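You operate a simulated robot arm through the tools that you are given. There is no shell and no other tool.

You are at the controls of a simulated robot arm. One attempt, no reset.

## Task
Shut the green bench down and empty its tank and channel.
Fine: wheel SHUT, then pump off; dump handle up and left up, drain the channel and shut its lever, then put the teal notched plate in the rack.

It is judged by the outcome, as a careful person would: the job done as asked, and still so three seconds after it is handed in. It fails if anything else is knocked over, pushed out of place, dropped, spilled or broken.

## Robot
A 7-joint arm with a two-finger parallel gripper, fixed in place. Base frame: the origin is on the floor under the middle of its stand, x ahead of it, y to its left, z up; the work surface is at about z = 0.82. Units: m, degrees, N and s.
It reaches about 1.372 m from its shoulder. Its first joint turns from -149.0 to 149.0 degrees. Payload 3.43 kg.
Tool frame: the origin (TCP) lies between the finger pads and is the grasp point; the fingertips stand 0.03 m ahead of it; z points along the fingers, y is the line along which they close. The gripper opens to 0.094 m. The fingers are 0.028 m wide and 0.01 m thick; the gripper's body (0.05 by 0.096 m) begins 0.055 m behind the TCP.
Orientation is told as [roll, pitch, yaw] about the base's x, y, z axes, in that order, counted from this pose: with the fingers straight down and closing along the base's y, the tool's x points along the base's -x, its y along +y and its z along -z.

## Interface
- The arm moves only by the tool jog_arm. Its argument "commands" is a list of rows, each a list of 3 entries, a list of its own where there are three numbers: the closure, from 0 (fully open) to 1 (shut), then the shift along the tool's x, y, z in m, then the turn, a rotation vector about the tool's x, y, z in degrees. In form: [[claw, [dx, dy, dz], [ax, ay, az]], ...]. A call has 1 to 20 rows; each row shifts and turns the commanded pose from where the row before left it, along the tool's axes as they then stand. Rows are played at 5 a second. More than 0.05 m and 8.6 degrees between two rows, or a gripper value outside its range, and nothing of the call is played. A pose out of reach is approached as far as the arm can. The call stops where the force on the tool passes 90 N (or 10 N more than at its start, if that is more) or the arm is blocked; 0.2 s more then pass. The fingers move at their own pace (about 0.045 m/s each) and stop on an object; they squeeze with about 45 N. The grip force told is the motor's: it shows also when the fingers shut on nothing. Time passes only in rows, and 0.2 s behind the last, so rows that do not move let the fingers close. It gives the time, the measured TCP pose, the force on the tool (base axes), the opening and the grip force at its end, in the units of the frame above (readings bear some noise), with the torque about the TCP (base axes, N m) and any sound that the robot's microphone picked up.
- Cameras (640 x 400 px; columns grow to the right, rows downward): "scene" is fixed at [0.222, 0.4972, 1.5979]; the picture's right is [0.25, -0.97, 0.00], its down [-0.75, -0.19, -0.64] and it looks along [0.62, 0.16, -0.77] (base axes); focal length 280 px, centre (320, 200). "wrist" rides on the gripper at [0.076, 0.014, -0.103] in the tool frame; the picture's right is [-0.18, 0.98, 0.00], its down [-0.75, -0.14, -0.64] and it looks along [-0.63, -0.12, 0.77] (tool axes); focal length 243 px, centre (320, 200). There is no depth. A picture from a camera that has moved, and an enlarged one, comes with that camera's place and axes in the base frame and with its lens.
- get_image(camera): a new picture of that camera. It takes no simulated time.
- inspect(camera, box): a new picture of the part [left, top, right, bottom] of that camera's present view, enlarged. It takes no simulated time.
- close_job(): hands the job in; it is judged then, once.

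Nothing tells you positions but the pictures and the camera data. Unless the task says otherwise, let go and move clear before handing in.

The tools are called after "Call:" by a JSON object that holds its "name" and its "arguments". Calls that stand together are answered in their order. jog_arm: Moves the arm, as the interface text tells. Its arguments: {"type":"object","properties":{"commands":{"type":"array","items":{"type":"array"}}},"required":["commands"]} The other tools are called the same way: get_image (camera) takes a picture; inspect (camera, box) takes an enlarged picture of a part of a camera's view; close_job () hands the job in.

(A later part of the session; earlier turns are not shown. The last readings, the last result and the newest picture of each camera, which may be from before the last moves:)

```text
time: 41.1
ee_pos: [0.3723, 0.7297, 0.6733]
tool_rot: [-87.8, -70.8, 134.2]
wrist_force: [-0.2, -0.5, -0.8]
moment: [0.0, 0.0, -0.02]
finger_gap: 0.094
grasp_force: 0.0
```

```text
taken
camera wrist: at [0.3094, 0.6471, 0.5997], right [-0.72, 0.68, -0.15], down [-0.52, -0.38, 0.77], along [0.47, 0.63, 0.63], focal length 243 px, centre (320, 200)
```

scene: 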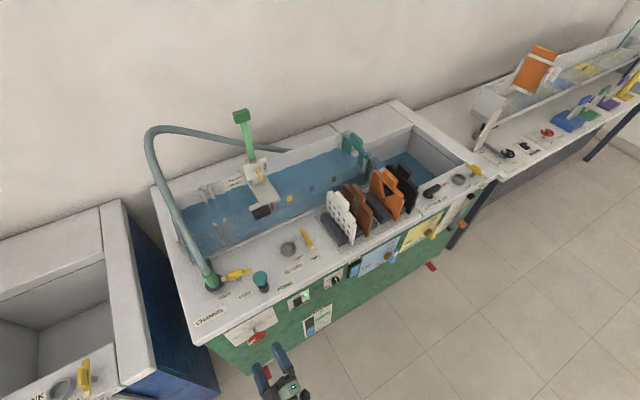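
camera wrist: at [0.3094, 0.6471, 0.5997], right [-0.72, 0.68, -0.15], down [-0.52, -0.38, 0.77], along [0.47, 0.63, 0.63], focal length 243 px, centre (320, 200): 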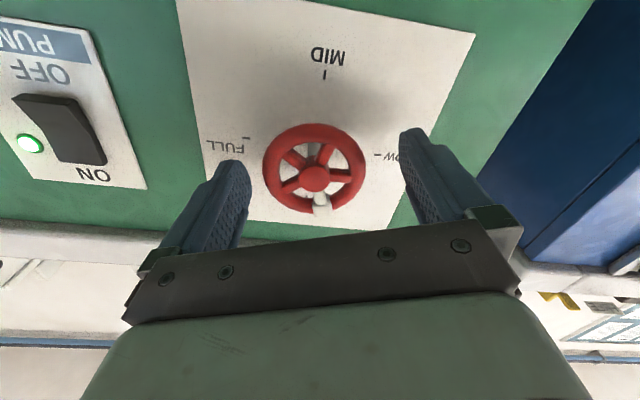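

Call:
{"name": "jog_arm", "arguments": {"commands": [[0, [-0.0008, -0.0032, 0], [0, 0, 0]], [0.5, [0, 0, 0], [0, 0, 0]], [1, [0, 0, 0], [0, 0, 0]], [1, [0, 0, 0], [0, 0, 0]], [1, [0, 0, 0], [0, 0, 0]]]}}

Call:
{"name": "jog_arm", "arguments": {"commands": [[1, [0, 0, 0], [0, 0, 3]], [1, [0, 0, 0], [0, 0, 4]], [1, [0, 0, 0], [0, 0, 4]], [1, [0, 0, 0], [0, 0, 4]], [1, [0, 0, 0], [0, 0, 1]], [1, [0, 0, 0], [0, 0, 0]]]}}

Call:
{"name": "get_image", "arguments": {"camera": "wrist"}}

```text
time: 42.3
ee_pos: [0.3741, 0.7281, 0.6762]
tool_rot: [-87.9, -70.8, 134.2]
wrist_force: [0.3, 0.7, 1.5]
moment: [0.04, -0.05, -0.22]
finger_gap: 0.0599
grasp_force: 45.4
```

```text
time: 43.7
ee_pos: [0.3747, 0.7274, 0.6772]
tool_rot: [-75.6, -86.8, 122.2]
wrist_force: [1.3, 7.7, -8.1]
moment: [0.25, -0.27, -0.41]
finger_gap: 0.0596
grasp_force: 44.9
```

```text
taken
camera wrist: at [0.2961, 0.6598, 0.6019], right [-0.72, 0.69, 0.13], down [-0.36, -0.53, 0.77], along [0.6, 0.5, 0.63], focal length 243 px, centre (320, 200)
```

wrist: 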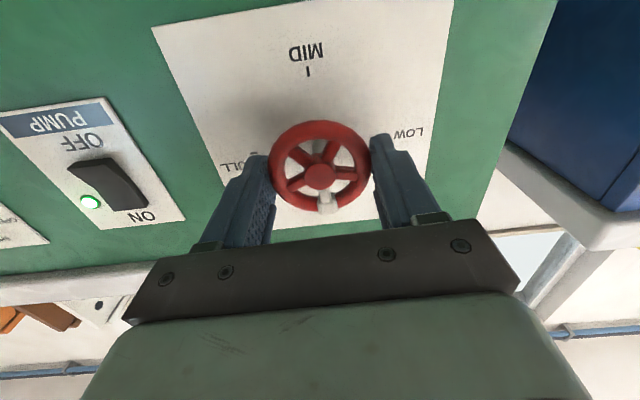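

Call:
{"name": "inspect", "arguments": {"camera": "wrist", "box": [240, 100, 400, 200]}}

Call:
{"name": "inspect", "arguments": {"camera": "scene", "box": [220, 300, 316, 360]}}

```text
4.00 times, centred on (320, 150) of wrist
camera zoom: at [0.2961, 0.6598, 0.6019], right [-0.72, 0.69, 0.13], down [-0.36, -0.53, 0.77], along [0.6, 0.5, 0.63], focal length 970 px, centre (320, 400)
```

zoom: 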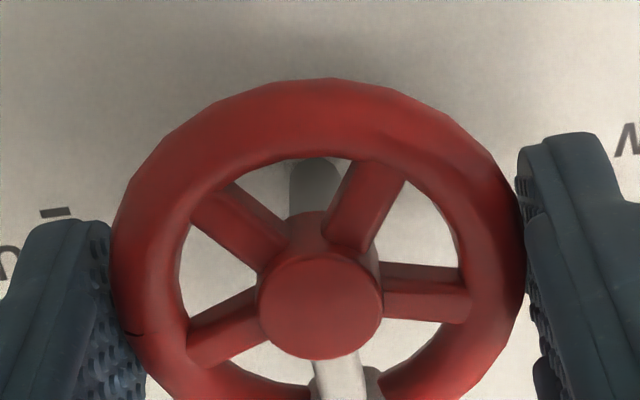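

```text
6.67 times, centred on (268, 330) of scene
camera zoom: at [0.222, 0.4972, 1.5979], right [0.25, -0.97, 0.0], down [-0.75, -0.19, -0.64], along [0.62, 0.16, -0.77], focal length 1866 px, centre (667, -667)
```

zoom: 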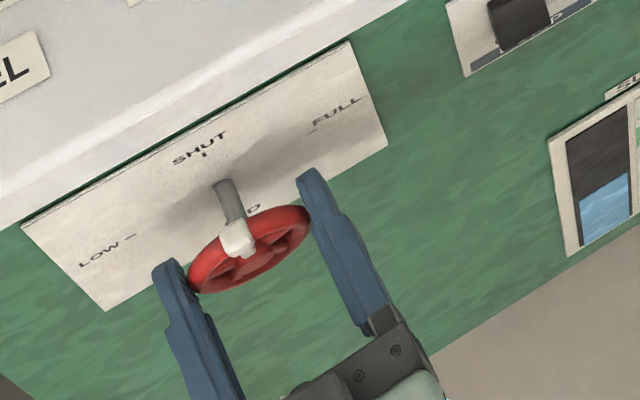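

Call:
{"name": "jog_arm", "arguments": {"commands": [[1, [0, 0, 0], [0, 0, 2]], [1, [0, 0, 0], [0, 0, 2]], [1, [0, 0, 0], [0, 0, 0]]]}}

Call:
{"name": "inspect", "arguments": {"camera": "scene", "box": [220, 300, 316, 360]}}

```text
time: 44.5
ee_pos: [0.3739, 0.7272, 0.6766]
tool_rot: [51.0, -88.8, -4.7]
wrist_force: [10.1, 17.0, -3.6]
moment: [-0.18, 0.19, -0.07]
finger_gap: 0.0596
grasp_force: 44.3
```

```text
6.67 times, centred on (268, 330) of scene
camera zoom: at [0.222, 0.4972, 1.5979], right [0.25, -0.97, 0.0], down [-0.75, -0.19, -0.64], along [0.62, 0.16, -0.77], focal length 1866 px, centre (667, -667)
```

zoom: 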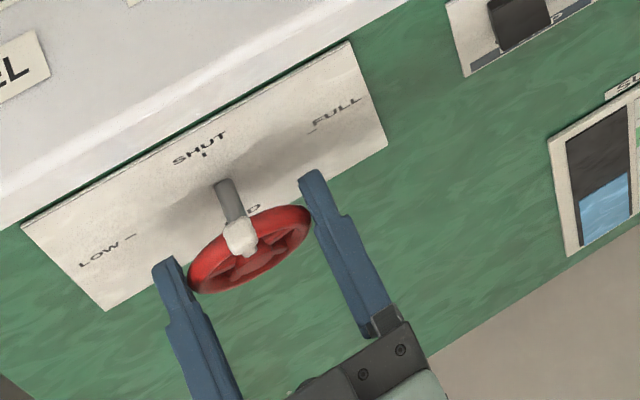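

I'll let go and back off to check the spoke's angle from the front.

Call:
{"name": "jog_arm", "arguments": {"commands": [[0.5, [0, 0, 0], [0, 0, 0]], [0, [0, 0, 0], [0, 0, 0]], [0, [0, 0, 0], [0, 0, 0]], [0, [0, 0, -0.02], [0, 0, 0]], [0, [0, 0, -0.03], [0, 0, 0]], [0, [0, 0, -0.03], [0, 0, 0]], [0, [0, 0, 0], [0, 0, 0]]]}}

Call:
{"name": "inspect", "arguments": {"camera": "wrist", "box": [240, 50, 400, 150]}}

Call:
{"name": "get_image", "arguments": {"camera": "wrist"}}

```text
time: 46.1
ee_pos: [0.3178, 0.6681, 0.6778]
tool_rot: [51.0, -88.9, -4.8]
wrist_force: [-0.5, 0.4, 0.1]
moment: [-0.03, 0.04, -0.01]
finger_gap: 0.094
grasp_force: 0.1
```

```text
4.00 times, centred on (320, 100) of wrist
camera zoom: at [0.2354, 0.6042, 0.6037], right [-0.71, 0.68, 0.2], down [-0.33, -0.56, 0.76], along [0.63, 0.47, 0.62], focal length 970 px, centre (320, 600)
```

zoom: 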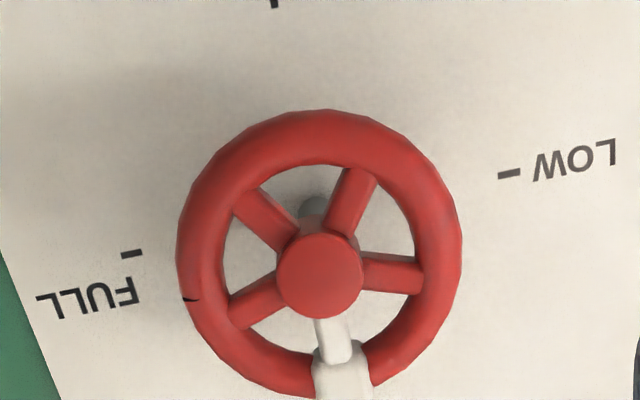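

```text
taken
camera wrist: at [0.2354, 0.6042, 0.6037], right [-0.71, 0.68, 0.2], down [-0.33, -0.56, 0.76], along [0.63, 0.47, 0.62], focal length 243 px, centre (320, 200)
```

wrist: 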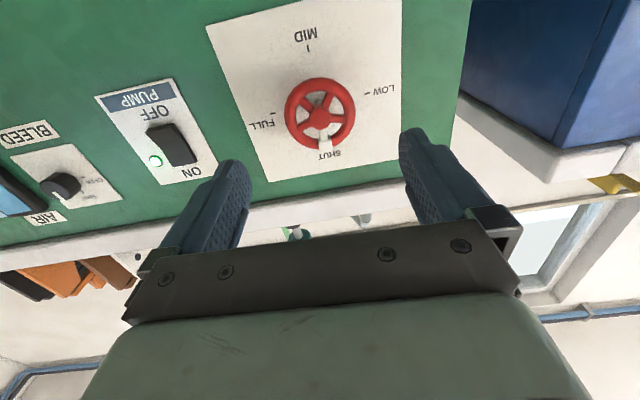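

Call:
{"name": "inspect", "arguments": {"camera": "wrist", "box": [256, 70, 384, 170]}}

```text
4.00 times, centred on (320, 120) of wrist
camera zoom: at [0.2354, 0.6042, 0.6037], right [-0.71, 0.68, 0.2], down [-0.33, -0.56, 0.76], along [0.63, 0.47, 0.62], focal length 970 px, centre (320, 520)
```

zoom: 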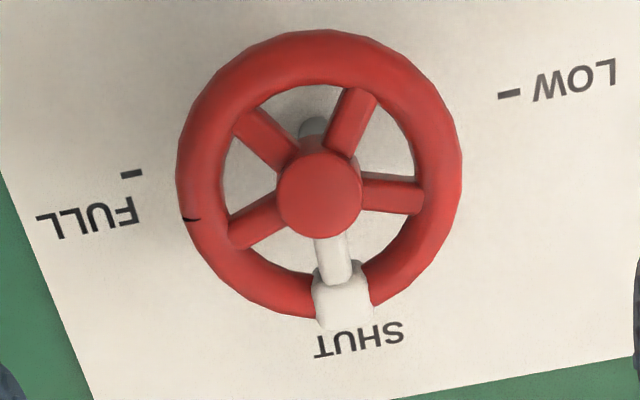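

The white spoke lines up with the SHUT tick. To be sure it is fully home I'll regrip and turn slightly further, watching the torque for a stop.

Call:
{"name": "jog_arm", "arguments": {"commands": [[0, [0.001, 0, 0.02], [0, 0, 0]], [0, [0, 0, 0.03], [0, 0, 0]], [0, [0, 0, 0.03], [0, 0, 0]], [0.5, [0, 0, 0], [0, 0, 0]], [1, [0, 0, 0], [0, 0, 0]], [1, [0, 0, 0], [0, 0, 0]], [1, [0, 0, 0], [0, 0, 0]]]}}

Call:
{"name": "jog_arm", "arguments": {"commands": [[1, [0, 0, 0], [0, 0, 1.5]], [1, [0, 0, 0], [0, 0, 1.5]], [1, [0, 0, 0], [0, 0, 0]]]}}

Call:
{"name": "inspect", "arguments": {"camera": "wrist", "box": [240, 100, 400, 200]}}

```text
time: 47.7
ee_pos: [0.3728, 0.727, 0.6741]
tool_rot: [46.9, -88.9, -0.7]
wrist_force: [-8.2, 14.8, 3.7]
moment: [-0.03, 0.06, 0.2]
finger_gap: 0.0599
grasp_force: 45.1
```

```text
time: 48.5
ee_pos: [0.374, 0.7272, 0.675]
tool_rot: [77.2, -86.1, -30.7]
wrist_force: [-20.7, 2.5, -12.0]
moment: [-0.62, -0.64, -0.28]
finger_gap: 0.0598
grasp_force: 45.3
```

```text
4.00 times, centred on (320, 150) of wrist
camera zoom: at [0.2881, 0.6647, 0.6015], right [-0.7, 0.67, 0.25], down [-0.3, -0.59, 0.75], along [0.65, 0.45, 0.61], focal length 970 px, centre (320, 400)
```

zoom: 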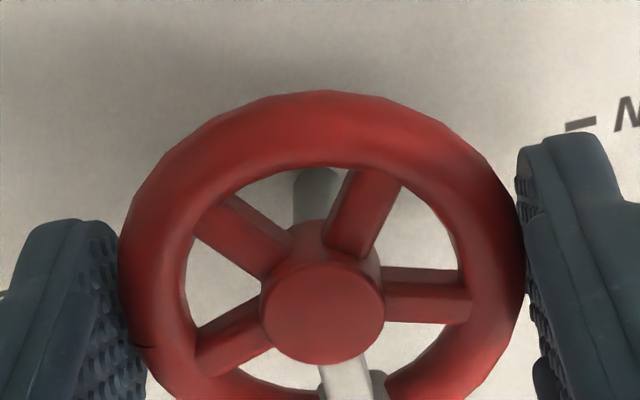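

A resisting torque of about 0.9 N m about the wheel axis shows it is against its SHUT stop. I'll release, back off and look at the pump switch.

Call:
{"name": "jog_arm", "arguments": {"commands": [[0.5, [0, 0, 0], [0, 0, 0]], [0, [0, 0, 0], [0, 0, 0]], [0, [0, 0, 0], [0, 0, 0]], [0, [0, 0, -0.02], [0, 0, 0]], [0, [0, 0, -0.03], [0, 0, 0]], [0, [0, 0, -0.03], [0, 0, -2]], [0, [0, 0, -0.01], [0, 0, -2]], [0, [0, 0, 0], [0, 0, 0]]]}}

Call:
{"name": "get_image", "arguments": {"camera": "wrist"}}

Call:
{"name": "inspect", "arguments": {"camera": "wrist", "box": [240, 60, 400, 160]}}

Call:
{"name": "inspect", "arguments": {"camera": "wrist", "box": [90, 60, 250, 160]}}

Call:
{"name": "get_image", "arguments": {"camera": "scene"}}

```text
time: 50.3
ee_pos: [0.3127, 0.662, 0.6782]
tool_rot: [-13.8, -89.3, 60.1]
wrist_force: [0.0, -0.6, -0.2]
moment: [0.02, -0.01, 0.03]
finger_gap: 0.0937
grasp_force: 0.1
```

```text
taken
camera wrist: at [0.2321, 0.5963, 0.6037], right [-0.71, 0.68, 0.18], down [-0.34, -0.55, 0.76], along [0.62, 0.48, 0.62], focal length 243 px, centre (320, 200)
```

wrist: 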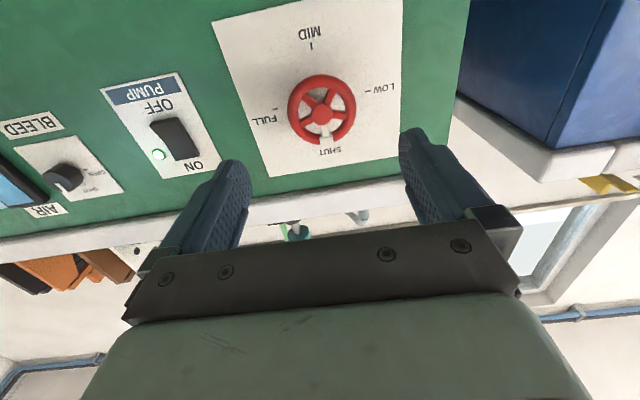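

```text
4.00 times, centred on (320, 110) of wrist
camera zoom: at [0.2321, 0.5963, 0.6037], right [-0.71, 0.68, 0.18], down [-0.34, -0.55, 0.76], along [0.62, 0.48, 0.62], focal length 970 px, centre (320, 560)
```

zoom: 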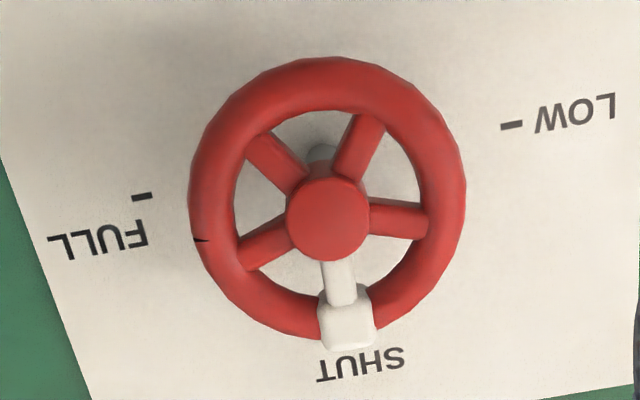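

```text
4.00 times, centred on (170, 110) of wrist
camera zoom: at [0.2321, 0.5963, 0.6037], right [-0.71, 0.68, 0.18], down [-0.34, -0.55, 0.76], along [0.62, 0.48, 0.62], focal length 970 px, centre (920, 560)
```

zoom: 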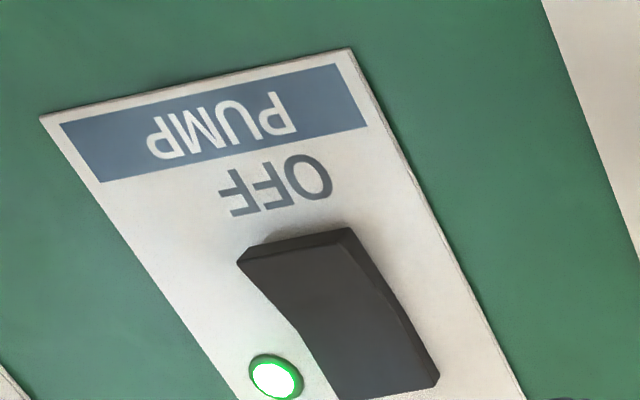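

```text
taken
```

scene: 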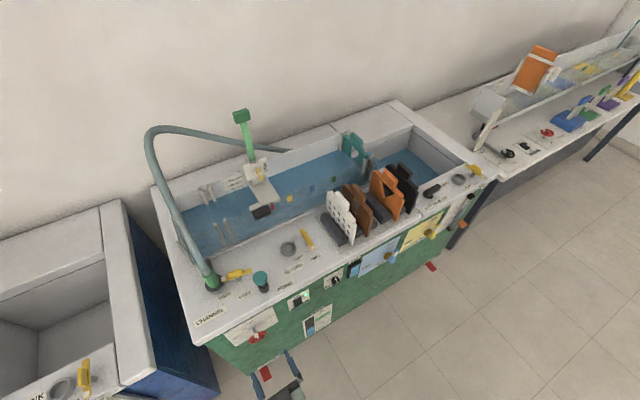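

The wheel is at SHUT, and the rocker's raised OFF end is at the bottom, near (0.508, 0.646, 0.667). I'll close the fingers and move in front of it.

Call:
{"name": "jog_arm", "arguments": {"commands": [[0.5, [0, 0, 0.012], [0, 0, 0]], [1, [0.003, -0.03, 0.012], [0, 0, 0]], [1, [0.004, -0.042, 0], [0, 0, 0]], [1, [0.004, -0.042, 0], [0, 0, 0]], [1, [0.003, -0.0385, 0], [0, 0, 0]], [1, [0, 0, 0], [0, 0, 0]]]}}

Call:
{"name": "get_image", "arguments": {"camera": "wrist"}}

Call:
{"name": "inspect", "arguments": {"camera": "scene", "box": [260, 270, 356, 330]}}

```text
time: 51.7
ee_pos: [0.4383, 0.5743, 0.6617]
tool_rot: [-11.0, -89.4, 57.3]
wrist_force: [0.4, -0.9, 0.3]
moment: [0.02, 0.02, 0.02]
finger_gap: 0.0
grasp_force: 25.1
```

```text
taken
camera wrist: at [0.3577, 0.5096, 0.5889], right [-0.71, 0.68, 0.18], down [-0.34, -0.55, 0.76], along [0.62, 0.48, 0.62], focal length 243 px, centre (320, 200)
```

wrist: 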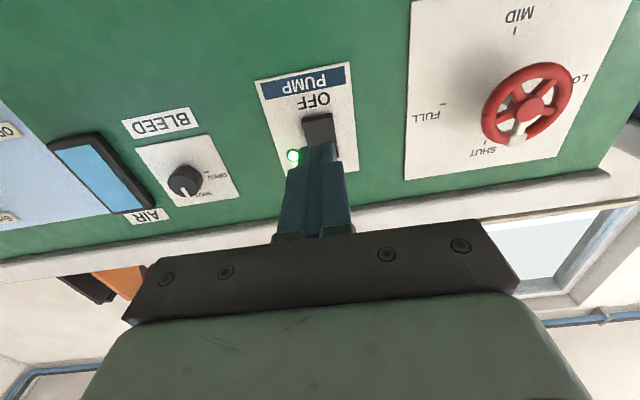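

```text
6.67 times, centred on (308, 300) of scene
camera zoom: at [0.222, 0.4972, 1.5979], right [0.25, -0.97, 0.0], down [-0.75, -0.19, -0.64], along [0.62, 0.16, -0.77], focal length 1866 px, centre (400, -467)
```

zoom: 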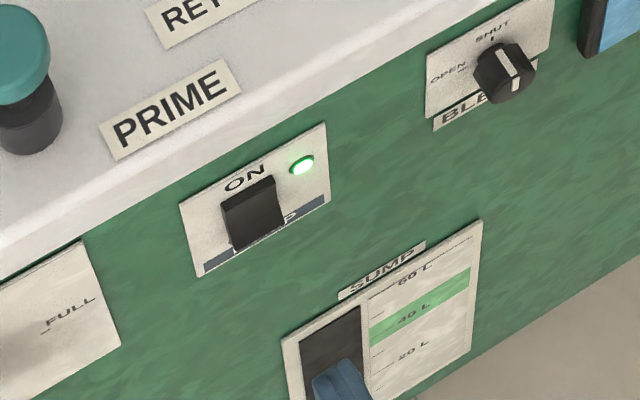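

Call:
{"name": "inspect", "arguments": {"camera": "wrist", "box": [250, 60, 378, 160]}}

```text
4.00 times, centred on (314, 110) of wrist
camera zoom: at [0.3577, 0.5096, 0.5889], right [-0.71, 0.68, 0.18], down [-0.34, -0.55, 0.76], along [0.62, 0.48, 0.62], focal length 970 px, centre (344, 560)
```

zoom: 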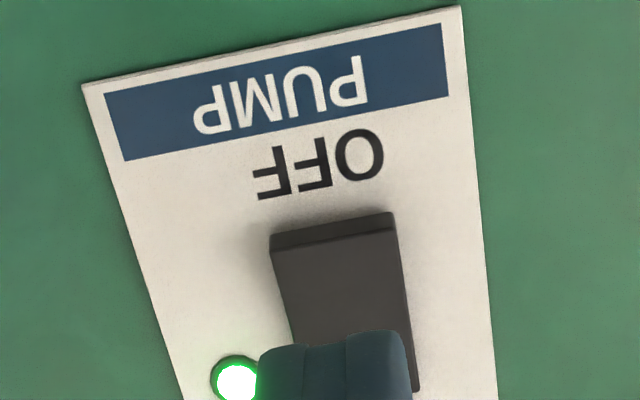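

Call:
{"name": "jog_arm", "arguments": {"commands": [[1, [-0.007, -0.0025, 0.01], [0, 0, 0]], [1, [0, 0, 0.025], [0, 0, 0]], [1, [0, 0, 0.02], [0, 0, 0]], [1, [0, 0, 0.006], [0, 0, 0]], [1, [0, 0, 0.003], [0, 0, 0]]]}}

Call:
{"name": "get_image", "arguments": {"camera": "wrist"}}

Call:
{"name": "inspect", "arguments": {"camera": "scene", "box": [260, 270, 356, 330]}}

```text
time: 52.9
ee_pos: [0.4837, 0.6186, 0.6678]
tool_rot: [-11.4, -89.3, 57.7]
wrist_force: [0.0, -0.4, 0.1]
moment: [0.02, -0.02, 0.01]
finger_gap: 0.0
grasp_force: 32.8
```

```text
taken
camera wrist: at [0.4035, 0.5537, 0.5949], right [-0.71, 0.68, 0.18], down [-0.34, -0.55, 0.76], along [0.62, 0.48, 0.62], focal length 243 px, centre (320, 200)
```

wrist: 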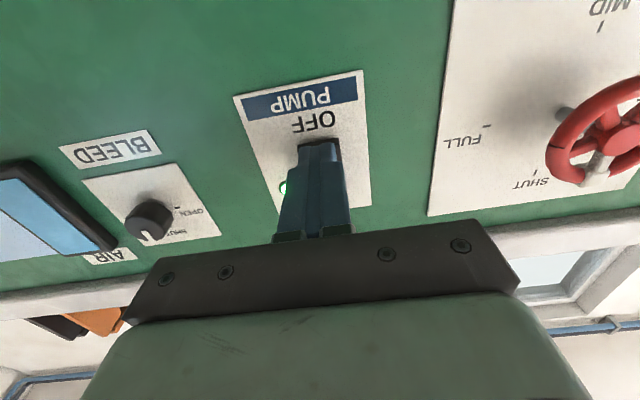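

```text
6.67 times, centred on (308, 300) of scene
camera zoom: at [0.222, 0.4972, 1.5979], right [0.25, -0.97, 0.0], down [-0.75, -0.19, -0.64], along [0.62, 0.16, -0.77], focal length 1866 px, centre (400, -467)
```

zoom: 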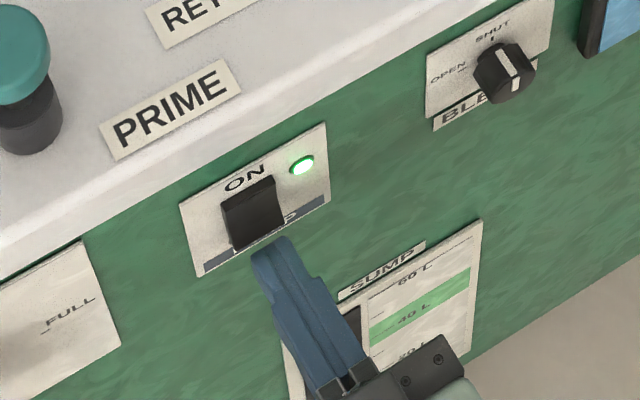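

Call:
{"name": "jog_arm", "arguments": {"commands": [[1, [0, 0, 0.003], [0, 0, 0]], [1, [0, 0, 0.003], [0, 0, 0]], [1, [0, 0, 0.003], [0, 0, 0]]]}}

Call:
{"name": "inspect", "arguments": {"camera": "wrist", "box": [230, 60, 390, 220]}}

Call:
{"name": "inspect", "arguments": {"camera": "scene", "box": [260, 270, 356, 330]}}

```text
time: 53.7
ee_pos: [0.4909, 0.6244, 0.6694]
tool_rot: [-11.7, -89.2, 58.0]
wrist_force: [-1.1, -0.9, -1.7]
moment: [-0.05, 0.05, -0.02]
finger_gap: 0.0002
grasp_force: 32.5
```

```text
2.50 times, centred on (310, 140) of wrist
camera zoom: at [0.4093, 0.5591, 0.5956], right [-0.71, 0.68, 0.18], down [-0.34, -0.55, 0.76], along [0.62, 0.48, 0.62], focal length 606 px, centre (345, 350)
```

zoom: 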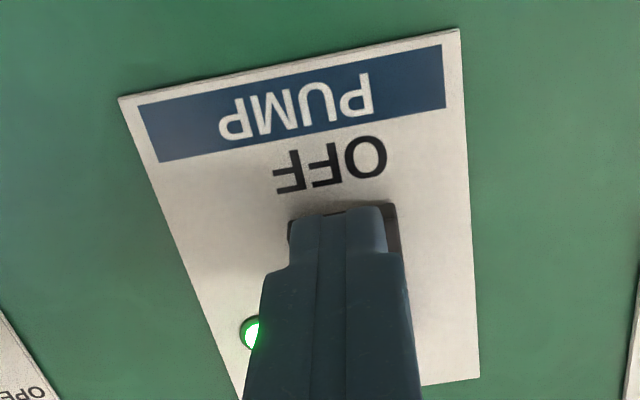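

```text
6.67 times, centred on (308, 300) of scene
camera zoom: at [0.222, 0.4972, 1.5979], right [0.25, -0.97, 0.0], down [-0.75, -0.19, -0.64], along [0.62, 0.16, -0.77], focal length 1866 px, centre (400, -467)
```

zoom: 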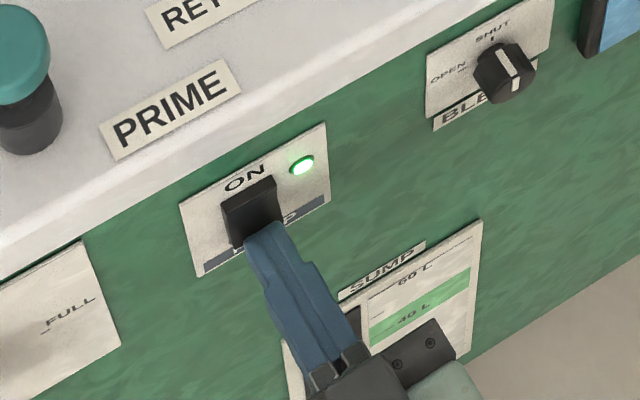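

Light contact is showing, so I'll press a little further.

Call:
{"name": "jog_arm", "arguments": {"commands": [[1, [0, 0, 0.002], [0, 0, 0]], [1, [0, 0, 0.002], [0, 0, 0]], [1, [0, 0, 0.002], [0, 0, 0]]]}}

Call:
{"name": "inspect", "arguments": {"camera": "scene", "box": [260, 270, 356, 330]}}

```text
time: 54.5
ee_pos: [0.4913, 0.6251, 0.6687]
tool_rot: [-9.1, -89.0, 55.5]
wrist_force: [-50.3, -45.8, -17.7]
moment: [0.39, -0.11, -0.01]
finger_gap: 0.0
grasp_force: 32.8
heard: click
```

```text
6.67 times, centred on (308, 300) of scene
camera zoom: at [0.222, 0.4972, 1.5979], right [0.25, -0.97, 0.0], down [-0.75, -0.19, -0.64], along [0.62, 0.16, -0.77], focal length 1866 px, centre (400, -467)
```

zoom: 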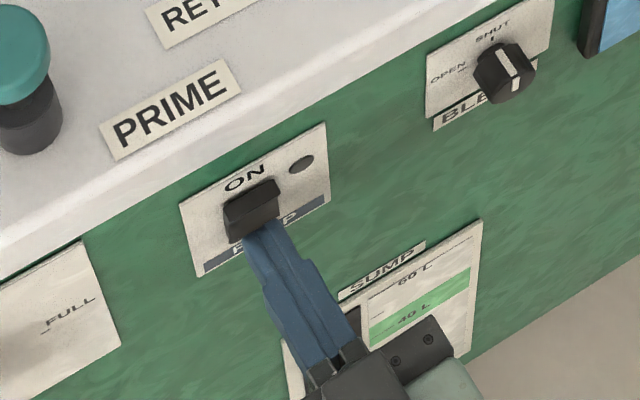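

The switch clicked and the light went out, so the pump is off. Next is the "LIFT TO DUMP" T-handle near (0.950, 0.279, 0.865); I'll back off and swing right in front of the bench.

Call:
{"name": "jog_arm", "arguments": {"commands": [[1, [0, 0, -0.01], [0, 0, 0]], [1, [0, 0, -0.03], [0, 0, 0]], [1, [0, 0, -0.04], [0, 0, 0]], [1, [-0.02, -0.02, 0], [0, 0, 0]], [1, [-0.03, -0.035, 0], [0, 0, 0]], [1, [-0.03, -0.035, 0], [0, 0, 0]], [1, [-0.03, -0.035, 0], [0, 0, 0]], [1, [-0.03, -0.035, 0], [0, 0, 0]], [1, [-0.03, -0.035, 0], [0, 0, 0]], [1, [-0.03, -0.035, 0], [0, 0, 0]], [1, [-0.03, -0.035, 0], [0, 0, 0]], [1, [-0.03, -0.035, 0], [0, 0, 0]], [1, [-0.03, -0.035, 0], [0, 0, 0]], [1, [-0.02, -0.02, 0], [0, 0, 0]], [1, [0, 0, 0], [0, 0, 0]]]}}

Call:
{"name": "get_image", "arguments": {"camera": "scene"}}

Call:
{"name": "get_image", "arguments": {"camera": "wrist"}}

```text
time: 57.7
ee_pos: [0.5249, 0.5149, 0.9074]
tool_rot: [-10.3, -89.0, 55.7]
wrist_force: [0.4, 0.0, -0.4]
moment: [0.01, 0.01, 0.03]
finger_gap: 0.0
grasp_force: 32.6
out of reach, approached as far as the arm can: row 6, 7, 8, 9, 10, 11, 12, 13, 14
```

```text
taken
```

scene: 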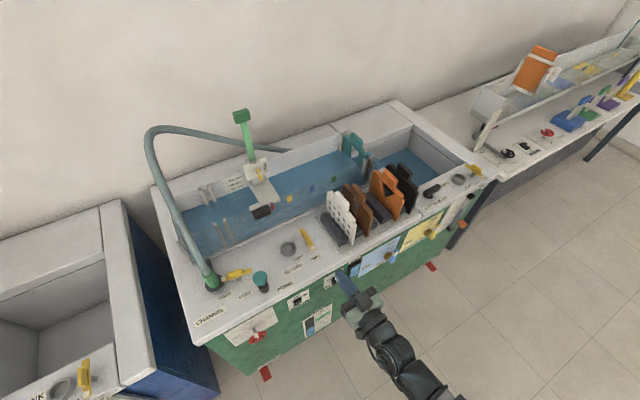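

```text
taken
camera wrist: at [0.4424, 0.4504, 0.8337], right [-0.7, 0.69, 0.18], down [-0.34, -0.55, 0.76], along [0.63, 0.47, 0.62], focal length 243 px, centre (320, 200)
```

wrist: 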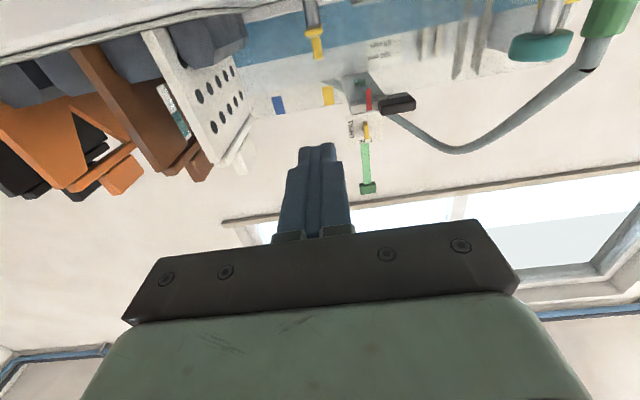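

I'm near the arm's inner reach limit here. I'll slide right along the bench front, well clear of the rack plates, where there's more room.

Call:
{"name": "jog_arm", "arguments": {"commands": [[1, [0, -0.02, 0], [0, 0, 0]], [1, [0, -0.04, 0], [0, 0, 0]], [1, [0, -0.045, 0], [0, 0, 0]], [1, [0, -0.045, 0], [0, 0, 0]], [1, [0, -0.045, 0], [0, 0, 0]], [1, [0, -0.045, 0], [0, 0, 0]], [1, [-0.01, -0.045, 0], [0, 0, 0]], [1, [-0.02, -0.045, 0], [0, 0, 0]], [1, [-0.03, -0.035, 0], [0, 0, 0]], [1, [-0.03, -0.03, 0], [0, 0, 0]], [1, [-0.03, -0.03, 0], [0, 0, 0]], [1, [-0.02, -0.02, 0], [0, 0, 0]], [1, [0, 0, 0], [0, 0, 0]]]}}

Call:
{"name": "get_image", "arguments": {"camera": "scene"}}

Call:
{"name": "get_image", "arguments": {"camera": "wrist"}}

```text
time: 60.5
ee_pos: [0.7197, 0.3223, 1.0452]
tool_rot: [72.2, -81.0, -35.0]
wrist_force: [-0.7, -0.7, -0.8]
moment: [0.02, -0.02, 0.0]
finger_gap: 0.0
grasp_force: 33.0
out of reach, approached as far as the arm can: row 1, 2, 3, 4, 5, 6, 7, 8
```

```text
taken
```

scene: 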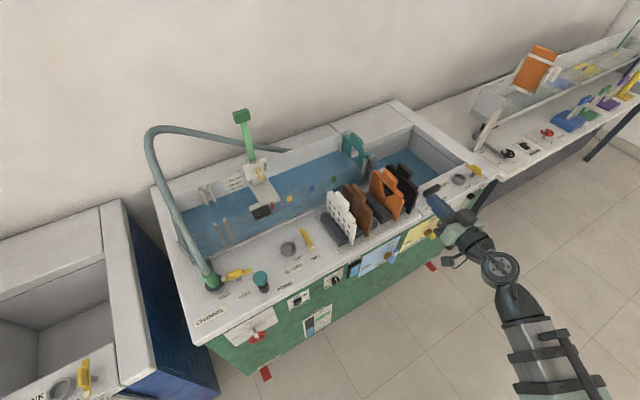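

```text
taken
camera wrist: at [0.6207, 0.2782, 0.9782], right [-0.56, 0.76, 0.33], down [-0.33, -0.57, 0.75], along [0.76, 0.31, 0.57], focal length 243 px, centre (320, 200)
```

wrist: 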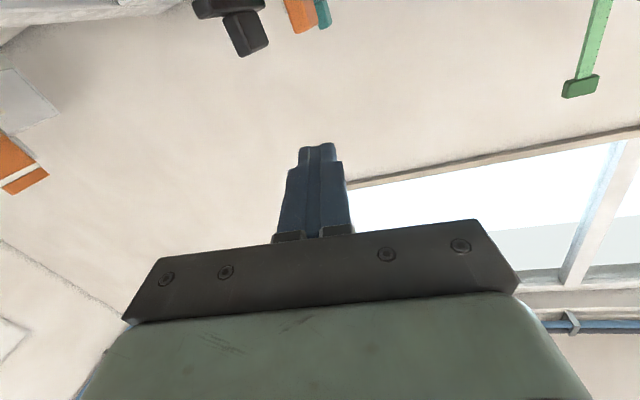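

Call:
{"name": "jog_arm", "arguments": {"commands": [[1, [-0.01, -0.018, 0.0027], [0, 0, 0]], [1, [-0.02, -0.035, 0.0054], [0, 0, 0]], [1, [-0.02, -0.035, 0.0054], [0, 0, 0]], [1, [-0.02, -0.035, 0.0054], [0, 0, 0]], [1, [-0.02, -0.035, 0.0054], [0, 0, 0]], [0.5, [-0.01, -0.018, 0.0027], [0, 0, 0]], [0, [0, 0, 0], [0, 0, -2]], [0, [0, 0, 0], [0, 0, -4]], [0, [0, 0, 0], [0, 0, -5.5]], [0, [0, 0, 0], [0, 0, -5.5]], [0, [0, 0, 0], [0, 0, -5.5]], [0, [0, 0, 0], [0, 0, -5.5]], [0, [0, 0, 0], [0, 0, -5.5]], [0, [0, 0, 0], [0, 0, -5.5]], [0, [0, 0, 0], [0, 0, -5.5]], [0, [0, 0, 0], [0, 0, -5.5]], [0, [0, 0, 0], [0, 0, -5.5]], [0, [0, 0, 0], [0, 0, -4]], [0, [0, 0, 0], [0, 0, 0]]]}}

Call:
{"name": "get_image", "arguments": {"camera": "scene"}}

Call:
{"name": "get_image", "arguments": {"camera": "wrist"}}

```text
time: 64.5
ee_pos: [0.8576, 0.1926, 1.1161]
tool_rot: [-86.4, -38.9, 125.0]
wrist_force: [0.7, 0.2, 0.2]
moment: [0.02, 0.0, -0.03]
finger_gap: 0.0941
grasp_force: 0.0
```

```text
taken
```

scene: 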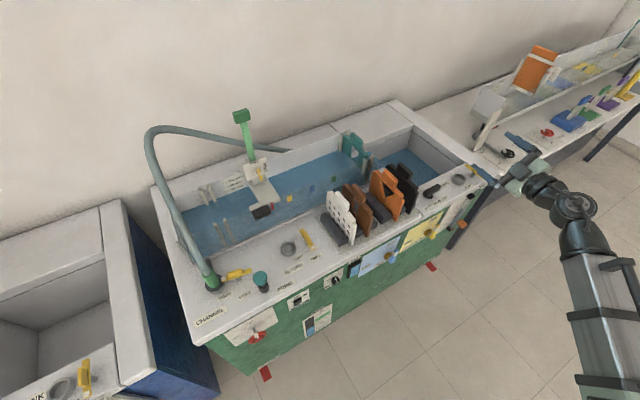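

```text
taken
camera wrist: at [0.8045, 0.0885, 1.0638], right [-0.49, 0.59, -0.65], down [-0.79, 0.03, 0.61], along [0.38, 0.81, 0.45], focal length 243 px, centre (320, 200)
```

wrist: 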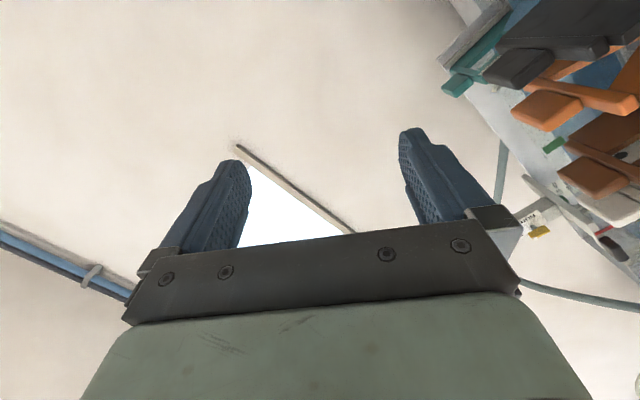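

Rolling further and then tipping the fingers down above the dump handle.

Call:
{"name": "jog_arm", "arguments": {"commands": [[0, [0, 0, 0], [0, 0, -3]], [0, [0, 0, 0], [0, 0, -5.5]], [0, [0, 0, 0], [0, 0, -5.5]], [0, [0, 0, 0], [0, 0, -5.5]], [0, [0, 0, 0], [0, 0, -5.5]], [0, [0, 0, 0], [0, 0, -5.5]], [0, [0, 0, 0], [0, 0, -5.5]], [0, [0, 0, 0], [0, 0, -3]], [0, [0, 0, 0], [-3, 0, 0]], [0, [0, 0, 0], [-5.5, 0, 0]], [0, [0, 0, 0], [-5.5, 0, 0]], [0, [0, 0, 0], [-5.5, 0, 0]], [0, [0, 0, 0], [-5.5, 0, 0]], [0, [0, 0, 0], [-5.5, 0, 0]], [0, [0, 0, 0], [-5.5, 0, 0]], [0, [0, 0, 0], [-3, 0, 0]], [0, [0, 0, 0], [0, 0, 0]]]}}

Call:
{"name": "get_image", "arguments": {"camera": "scene"}}

Call:
{"name": "get_image", "arguments": {"camera": "wrist"}}

```text
time: 68.1
ee_pos: [0.8576, 0.1913, 1.1178]
tool_rot: [-48.1, 0.1, 127.2]
wrist_force: [-0.2, 0.3, -0.1]
moment: [0.0, 0.0, -0.04]
finger_gap: 0.0939
grasp_force: 0.0
```

```text
taken
```

scene: 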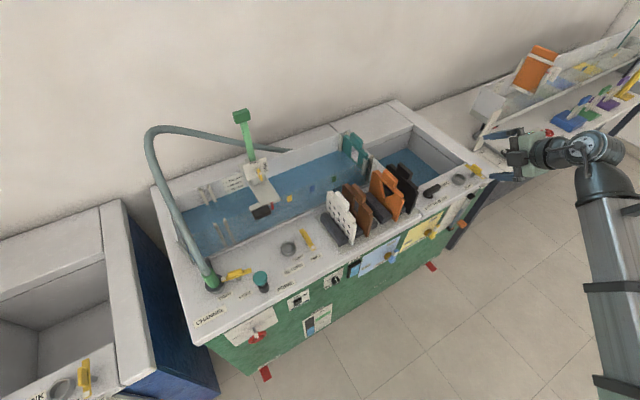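

```text
taken
camera wrist: at [0.8354, 0.0798, 1.1763], right [-0.63, -0.25, -0.73], down [-0.76, 0.37, 0.53], along [0.14, 0.9, -0.42], focal length 243 px, centre (320, 200)
```

wrist: 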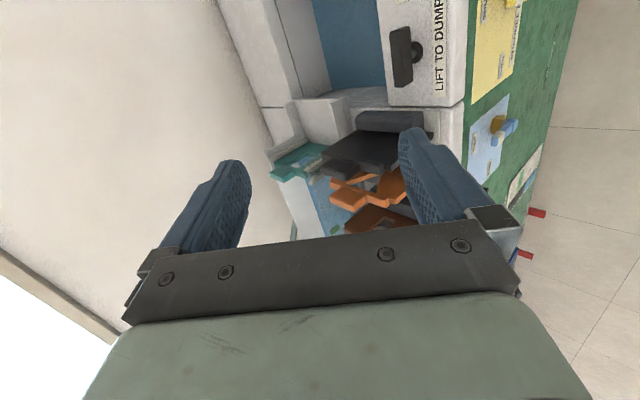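

Call:
{"name": "jog_arm", "arguments": {"commands": [[0, [0, 0, 0], [-3, 0, 0]], [0, [0, 0, 0], [-5.5, 0, 0]], [0, [0, 0, 0], [-5.5, 0, 0]], [0, [0, 0, 0], [-5.5, 0, 0]], [0, [0, 0, 0], [-5.5, 0, 0]], [0, [0, 0, 0], [-5.5, 0, 0]], [0, [0, 0, 0], [-5.5, 0, 0]], [0, [0, 0, 0], [-5.5, 0, 0]], [0, [0, 0, 0], [-4, 0, 0]], [0, [0, 0, 0], [-2.6, 0, 0]], [0, [0, 0, 0], [0, 0, -3]], [0, [0, 0, 0], [0, 0, -4]], [0, [0, 0, 0], [0, 0, -2]], [0, [0, 0, 0], [0, 0, 0]]]}}

Call:
{"name": "get_image", "arguments": {"camera": "scene"}}

Call:
{"name": "get_image", "arguments": {"camera": "wrist"}}

```text
time: 71.1
ee_pos: [0.8603, 0.1442, 1.1244]
tool_rot: [-9.7, -11.7, 140.0]
wrist_force: [0.4, 0.4, -0.2]
moment: [0.01, -0.03, 0.0]
finger_gap: 0.0941
grasp_force: 0.0
out of reach, approached as far as the arm can: row 4, 5, 6, 7, 8, 9
```

```text
taken
```

scene: 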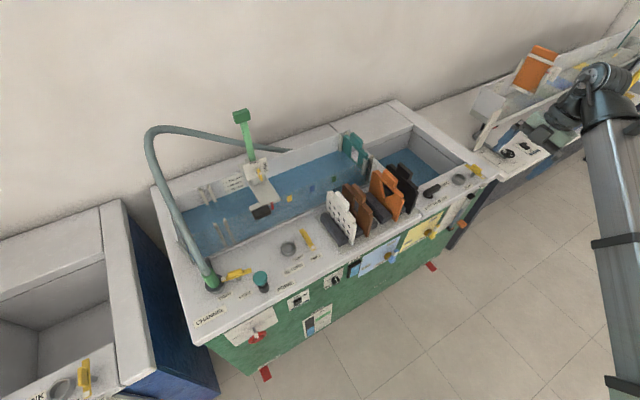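

```text
taken
camera wrist: at [0.914, 0.0596, 1.2073], right [-0.79, -0.61, -0.12], down [-0.44, 0.41, 0.8], along [-0.43, 0.68, -0.59], focal length 243 px, centre (320, 200)
```

wrist: 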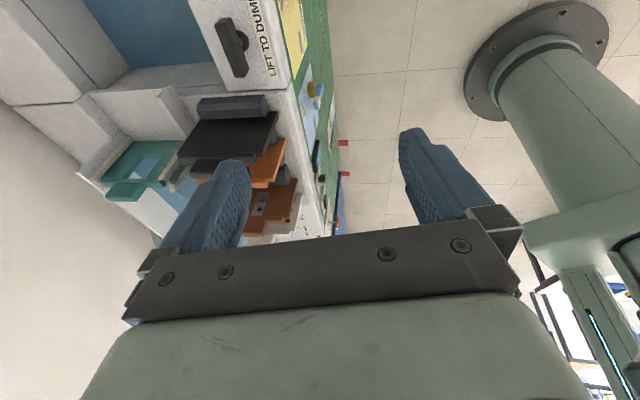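

The tool is almost vertical now. I'll move over the handle and finish aligning.

Call:
{"name": "jog_arm", "arguments": {"commands": [[0, [-0.0017, -0.02, 0.006], [0, 0, 0]], [0, [-0.0034, -0.039, 0.0125], [0, 0, 0]], [0, [-0.0034, -0.039, 0.0125], [0, 0, 0]], [0, [-0.0034, -0.039, 0.0125], [0, 0, 0]], [0, [-0.0017, -0.02, 0.006], [0, 0, 0]], [0, [0, 0, 0], [-2.2, 3, 0.66]], [0, [0, 0, 0], [-2.2, 3, 0.66]], [0, [0, 0, 0], [-2.2, 3, 0.66]], [0, [0, 0, 0], [-2.2, 3, 0.66]], [0, [0, 0, 0], [0, 0, 0]]]}}

Call:
{"name": "get_image", "arguments": {"camera": "wrist"}}

Call:
{"name": "get_image", "arguments": {"camera": "scene"}}

```text
time: 73.3
ee_pos: [0.9532, 0.2778, 1.1021]
tool_rot: [-9.7, -12.1, 140.0]
wrist_force: [-0.6, -0.4, -0.6]
moment: [0.0, 0.01, -0.02]
finger_gap: 0.094
grasp_force: 0.1
out of reach, approached as far as the arm can: row 6, 7, 8, 9
```

```text
taken
camera wrist: at [1.0062, 0.1927, 1.1843], right [-0.79, -0.6, -0.12], down [-0.44, 0.41, 0.8], along [-0.43, 0.68, -0.59], focal length 243 px, centre (320, 200)
```

wrist: 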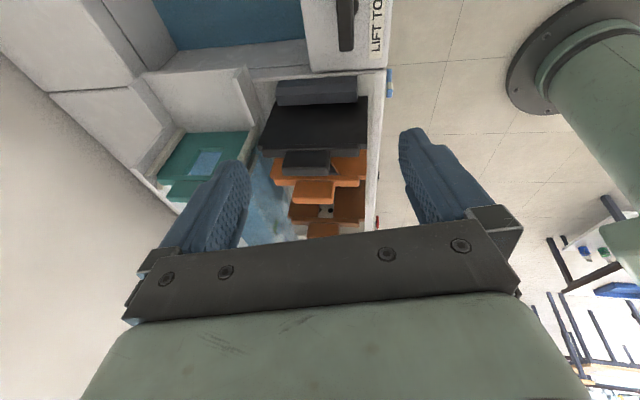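

```text
taken
```

scene: 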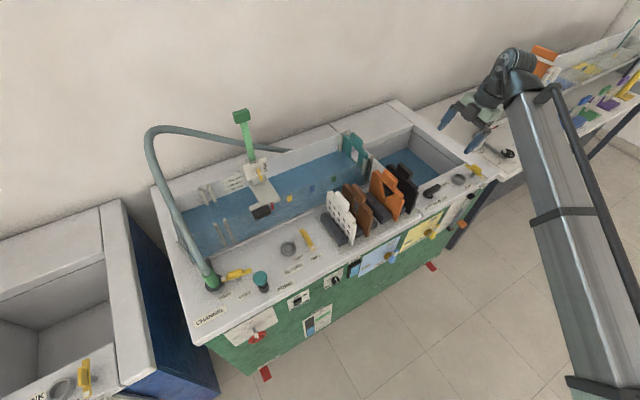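

The last few degrees are beyond the wrist's range, but a tilt of about 15° is fine for gripping this bar. I'll come straight down part way and look.

Call:
{"name": "jog_arm", "arguments": {"commands": [[0, [0.004, 0.003, 0.019], [0, 0, 0]], [0, [0.0082, 0.0064, 0.0386], [0, 0, 0]], [0, [0.0082, 0.0064, 0.0386], [0, 0, 0]], [0, [0.004, 0.003, 0.019], [0, 0, 0]], [0, [0, 0, 0], [0, 0, 0]]]}}

Call:
{"name": "get_image", "arguments": {"camera": "wrist"}}

Call:
{"name": "inspect", "arguments": {"camera": "scene", "box": [380, 120, 508, 200]}}

```text
time: 74.5
ee_pos: [0.9519, 0.2783, 0.9825]
tool_rot: [-10.1, -12.6, 140.2]
wrist_force: [0.9, 0.1, 0.8]
moment: [-0.01, 0.0, 0.01]
finger_gap: 0.0941
grasp_force: 0.0
```

```text
taken
camera wrist: at [1.0057, 0.1922, 1.0632], right [-0.79, -0.6, -0.13], down [-0.44, 0.4, 0.8], along [-0.43, 0.69, -0.58], focal length 243 px, centre (320, 200)
```

wrist: 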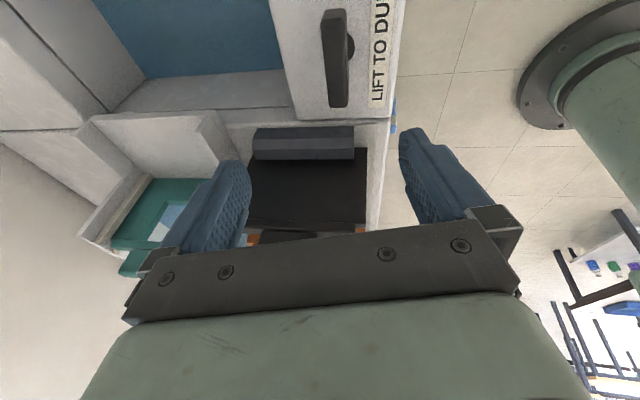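

```text
5.00 times, centred on (444, 160) of scene
camera zoom: at [0.222, 0.4972, 1.5979], right [0.25, -0.97, 0.0], down [-0.75, -0.19, -0.64], along [0.62, 0.16, -0.77], focal length 1400 px, centre (-300, 400)
```

zoom: 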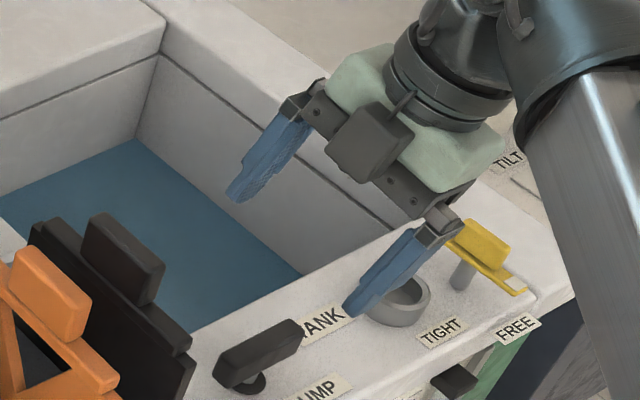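

Call:
{"name": "jog_arm", "arguments": {"commands": [[0, [0.0073, 0.0044, 0.0273], [0, 0, 0]], [0, [0.0073, 0.0044, 0.0273], [0, 0, 0]], [0, [0.0073, 0.0044, 0.0273], [0, 0, 0]], [0, [0.0048, 0.003, 0.018], [0, 0, 0]], [0, [0, 0, 0], [0, 0, 0]]]}}

Call:
{"name": "get_image", "arguments": {"camera": "wrist"}}

Call:
{"name": "inspect", "arguments": {"camera": "scene", "box": [380, 120, 508, 200]}}

```text
time: 75.7
ee_pos: [0.9596, 0.279, 0.8772]
tool_rot: [-10.1, -12.6, 140.1]
wrist_force: [-0.4, 0.4, -0.1]
moment: [0.0, 0.01, -0.03]
finger_gap: 0.0941
grasp_force: 0.1
```

```text
taken
camera wrist: at [1.0119, 0.1936, 0.957], right [-0.79, -0.6, -0.13], down [-0.44, 0.4, 0.81], along [-0.43, 0.69, -0.58], focal length 243 px, centre (320, 200)
```

wrist: 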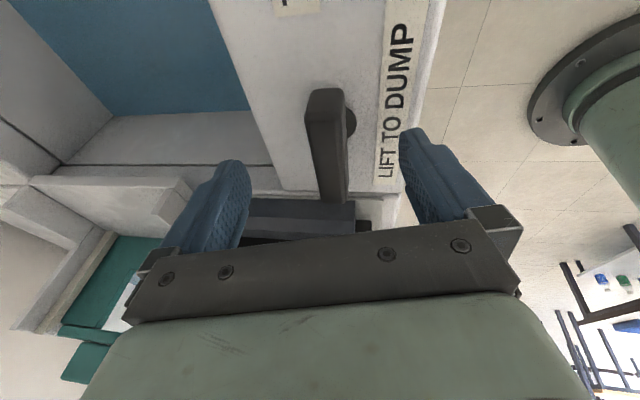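

```text
5.00 times, centred on (444, 160) of scene
camera zoom: at [0.222, 0.4972, 1.5979], right [0.25, -0.97, 0.0], down [-0.75, -0.19, -0.64], along [0.62, 0.16, -0.77], focal length 1400 px, centre (-300, 400)
```

zoom: 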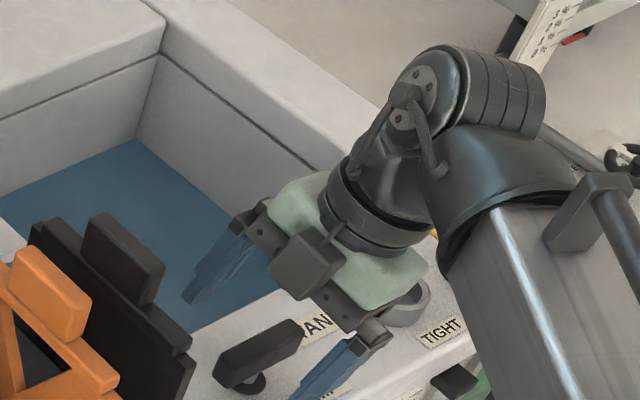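

The bar is between the fingers. A small centring move and a last few millimetres down, then I'll close.

Call:
{"name": "jog_arm", "arguments": {"commands": [[0, [0.0037, 0.0033, 0.0044], [0, 0, 0]], [0, [0.0037, 0.0033, 0.0044], [0, 0, 0]], [0.4, [0, 0, 0], [0, 0, 0]], [0.7, [0, 0, 0], [0, 0, 0]], [1, [0, 0, 0], [0, 0, 0]], [1, [0, 0, 0], [0, 0, 0]], [1, [0, 0, 0], [0, 0, 0]]]}}

Call:
{"name": "get_image", "arguments": {"camera": "wrist"}}

Call:
{"name": "inspect", "arguments": {"camera": "scene", "box": [380, 140, 476, 200]}}

```text
time: 77.3
ee_pos: [0.9582, 0.2721, 0.8663]
tool_rot: [-10.2, -12.6, 140.1]
wrist_force: [1.1, -0.4, 1.1]
moment: [-0.42, 0.47, 0.11]
finger_gap: 0.0243
grasp_force: 30.5
```

```text
taken
camera wrist: at [1.0122, 0.1861, 0.9475], right [-0.79, -0.6, -0.13], down [-0.44, 0.4, 0.81], along [-0.44, 0.69, -0.58], focal length 243 px, centre (320, 200)
```

wrist: 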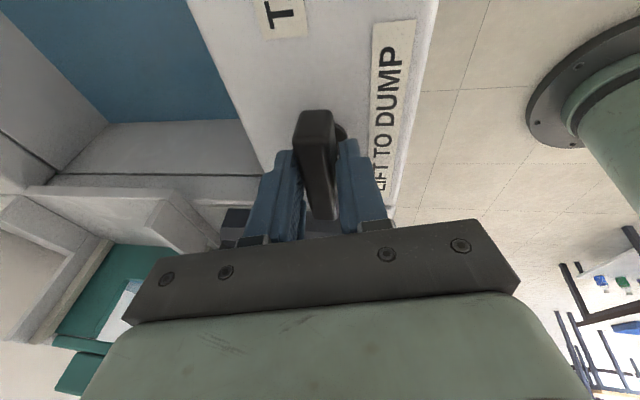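

```text
6.67 times, centred on (428, 170) of scene
camera zoom: at [0.222, 0.4972, 1.5979], right [0.25, -0.97, 0.0], down [-0.75, -0.19, -0.64], along [0.62, 0.16, -0.77], focal length 1866 px, centre (-400, 400)
```

zoom: 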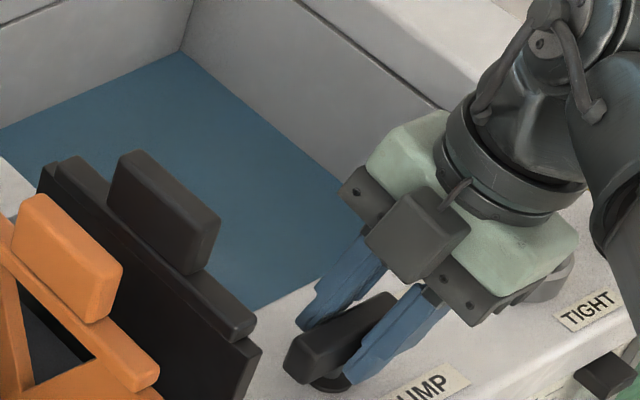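

Call:
{"name": "jog_arm", "arguments": {"commands": [[1, [0, 0, 0], [0, 0, 0]], [1, [0, 0, 0], [0, 0, 0]]]}}

```text
time: 77.9
ee_pos: [0.9584, 0.2714, 0.8663]
tool_rot: [-10.2, -12.6, 140.1]
wrist_force: [0.6, 0.6, 0.8]
moment: [-0.78, 0.71, 0.08]
finger_gap: 0.024
grasp_force: 44.8
```

The handle is firmly gripped. Lifting it straight up.

Call:
{"name": "jog_arm", "arguments": {"commands": [[1, [-0.0016, -0.0013, -0.0072], [0, 0, 0]], [1, [-0.0032, -0.0026, -0.0144], [0, 0, 0]], [1, [-0.0032, -0.0026, -0.0144], [0, 0, 0]]]}}

Call:
{"name": "inspect", "arguments": {"camera": "scene", "box": [380, 140, 476, 200]}}

Call:
{"name": "get_image", "arguments": {"camera": "wrist"}}

```text
time: 78.7
ee_pos: [0.9588, 0.2707, 0.9049]
tool_rot: [-10.1, -12.7, 140.0]
wrist_force: [-0.8, 0.2, 2.1]
moment: [-0.32, 0.72, 0.04]
finger_gap: 0.0242
grasp_force: 45.2
```

```text
6.67 times, centred on (428, 170) of scene
camera zoom: at [0.222, 0.4972, 1.5979], right [0.25, -0.97, 0.0], down [-0.75, -0.19, -0.64], along [0.62, 0.16, -0.77], focal length 1866 px, centre (-400, 400)
```

zoom: 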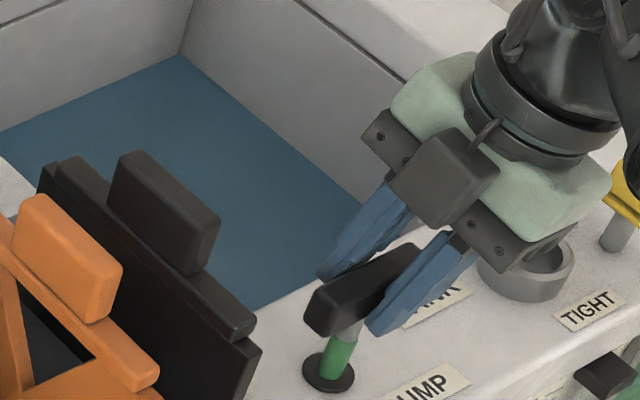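

```text
taken
camera wrist: at [1.0121, 0.186, 0.9853], right [-0.79, -0.6, -0.13], down [-0.44, 0.4, 0.81], along [-0.43, 0.69, -0.58], focal length 243 px, centre (320, 200)
```

wrist: 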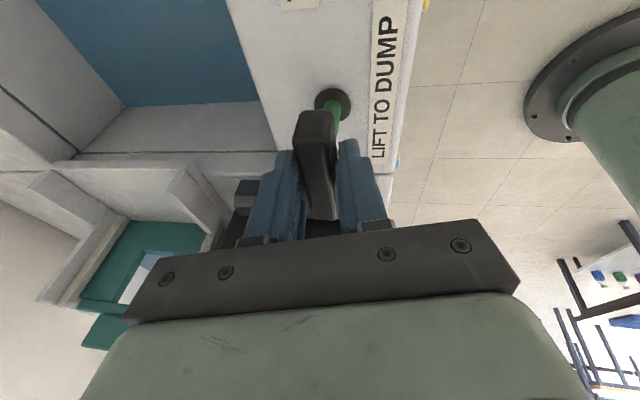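

The handle rises freely and shows a green band on its stem. I'll keep going gently until it reaches its end.

Call:
{"name": "jog_arm", "arguments": {"commands": [[1, [-0.0021, -0.0017, -0.0096], [0, 0, 0]], [1, [-0.0011, -0.0009, -0.0048], [0, 0, 0]]]}}

Call:
{"name": "inspect", "arguments": {"camera": "scene", "box": [380, 140, 476, 200]}}

```text
time: 79.3
ee_pos: [0.9585, 0.2713, 0.9187]
tool_rot: [-9.7, -12.6, 139.9]
wrist_force: [-11.8, -9.8, -30.0]
moment: [-0.88, 0.92, -1.09]
finger_gap: 0.0218
grasp_force: 45.1
```

```text
6.67 times, centred on (428, 170) of scene
camera zoom: at [0.222, 0.4972, 1.5979], right [0.25, -0.97, 0.0], down [-0.75, -0.19, -0.64], along [0.62, 0.16, -0.77], focal length 1866 px, centre (-400, 400)
```

zoom: 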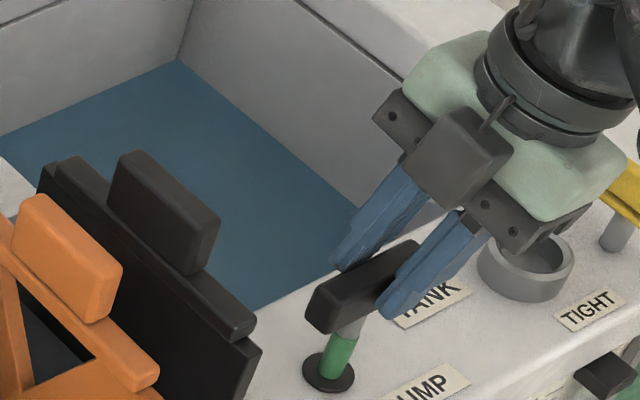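

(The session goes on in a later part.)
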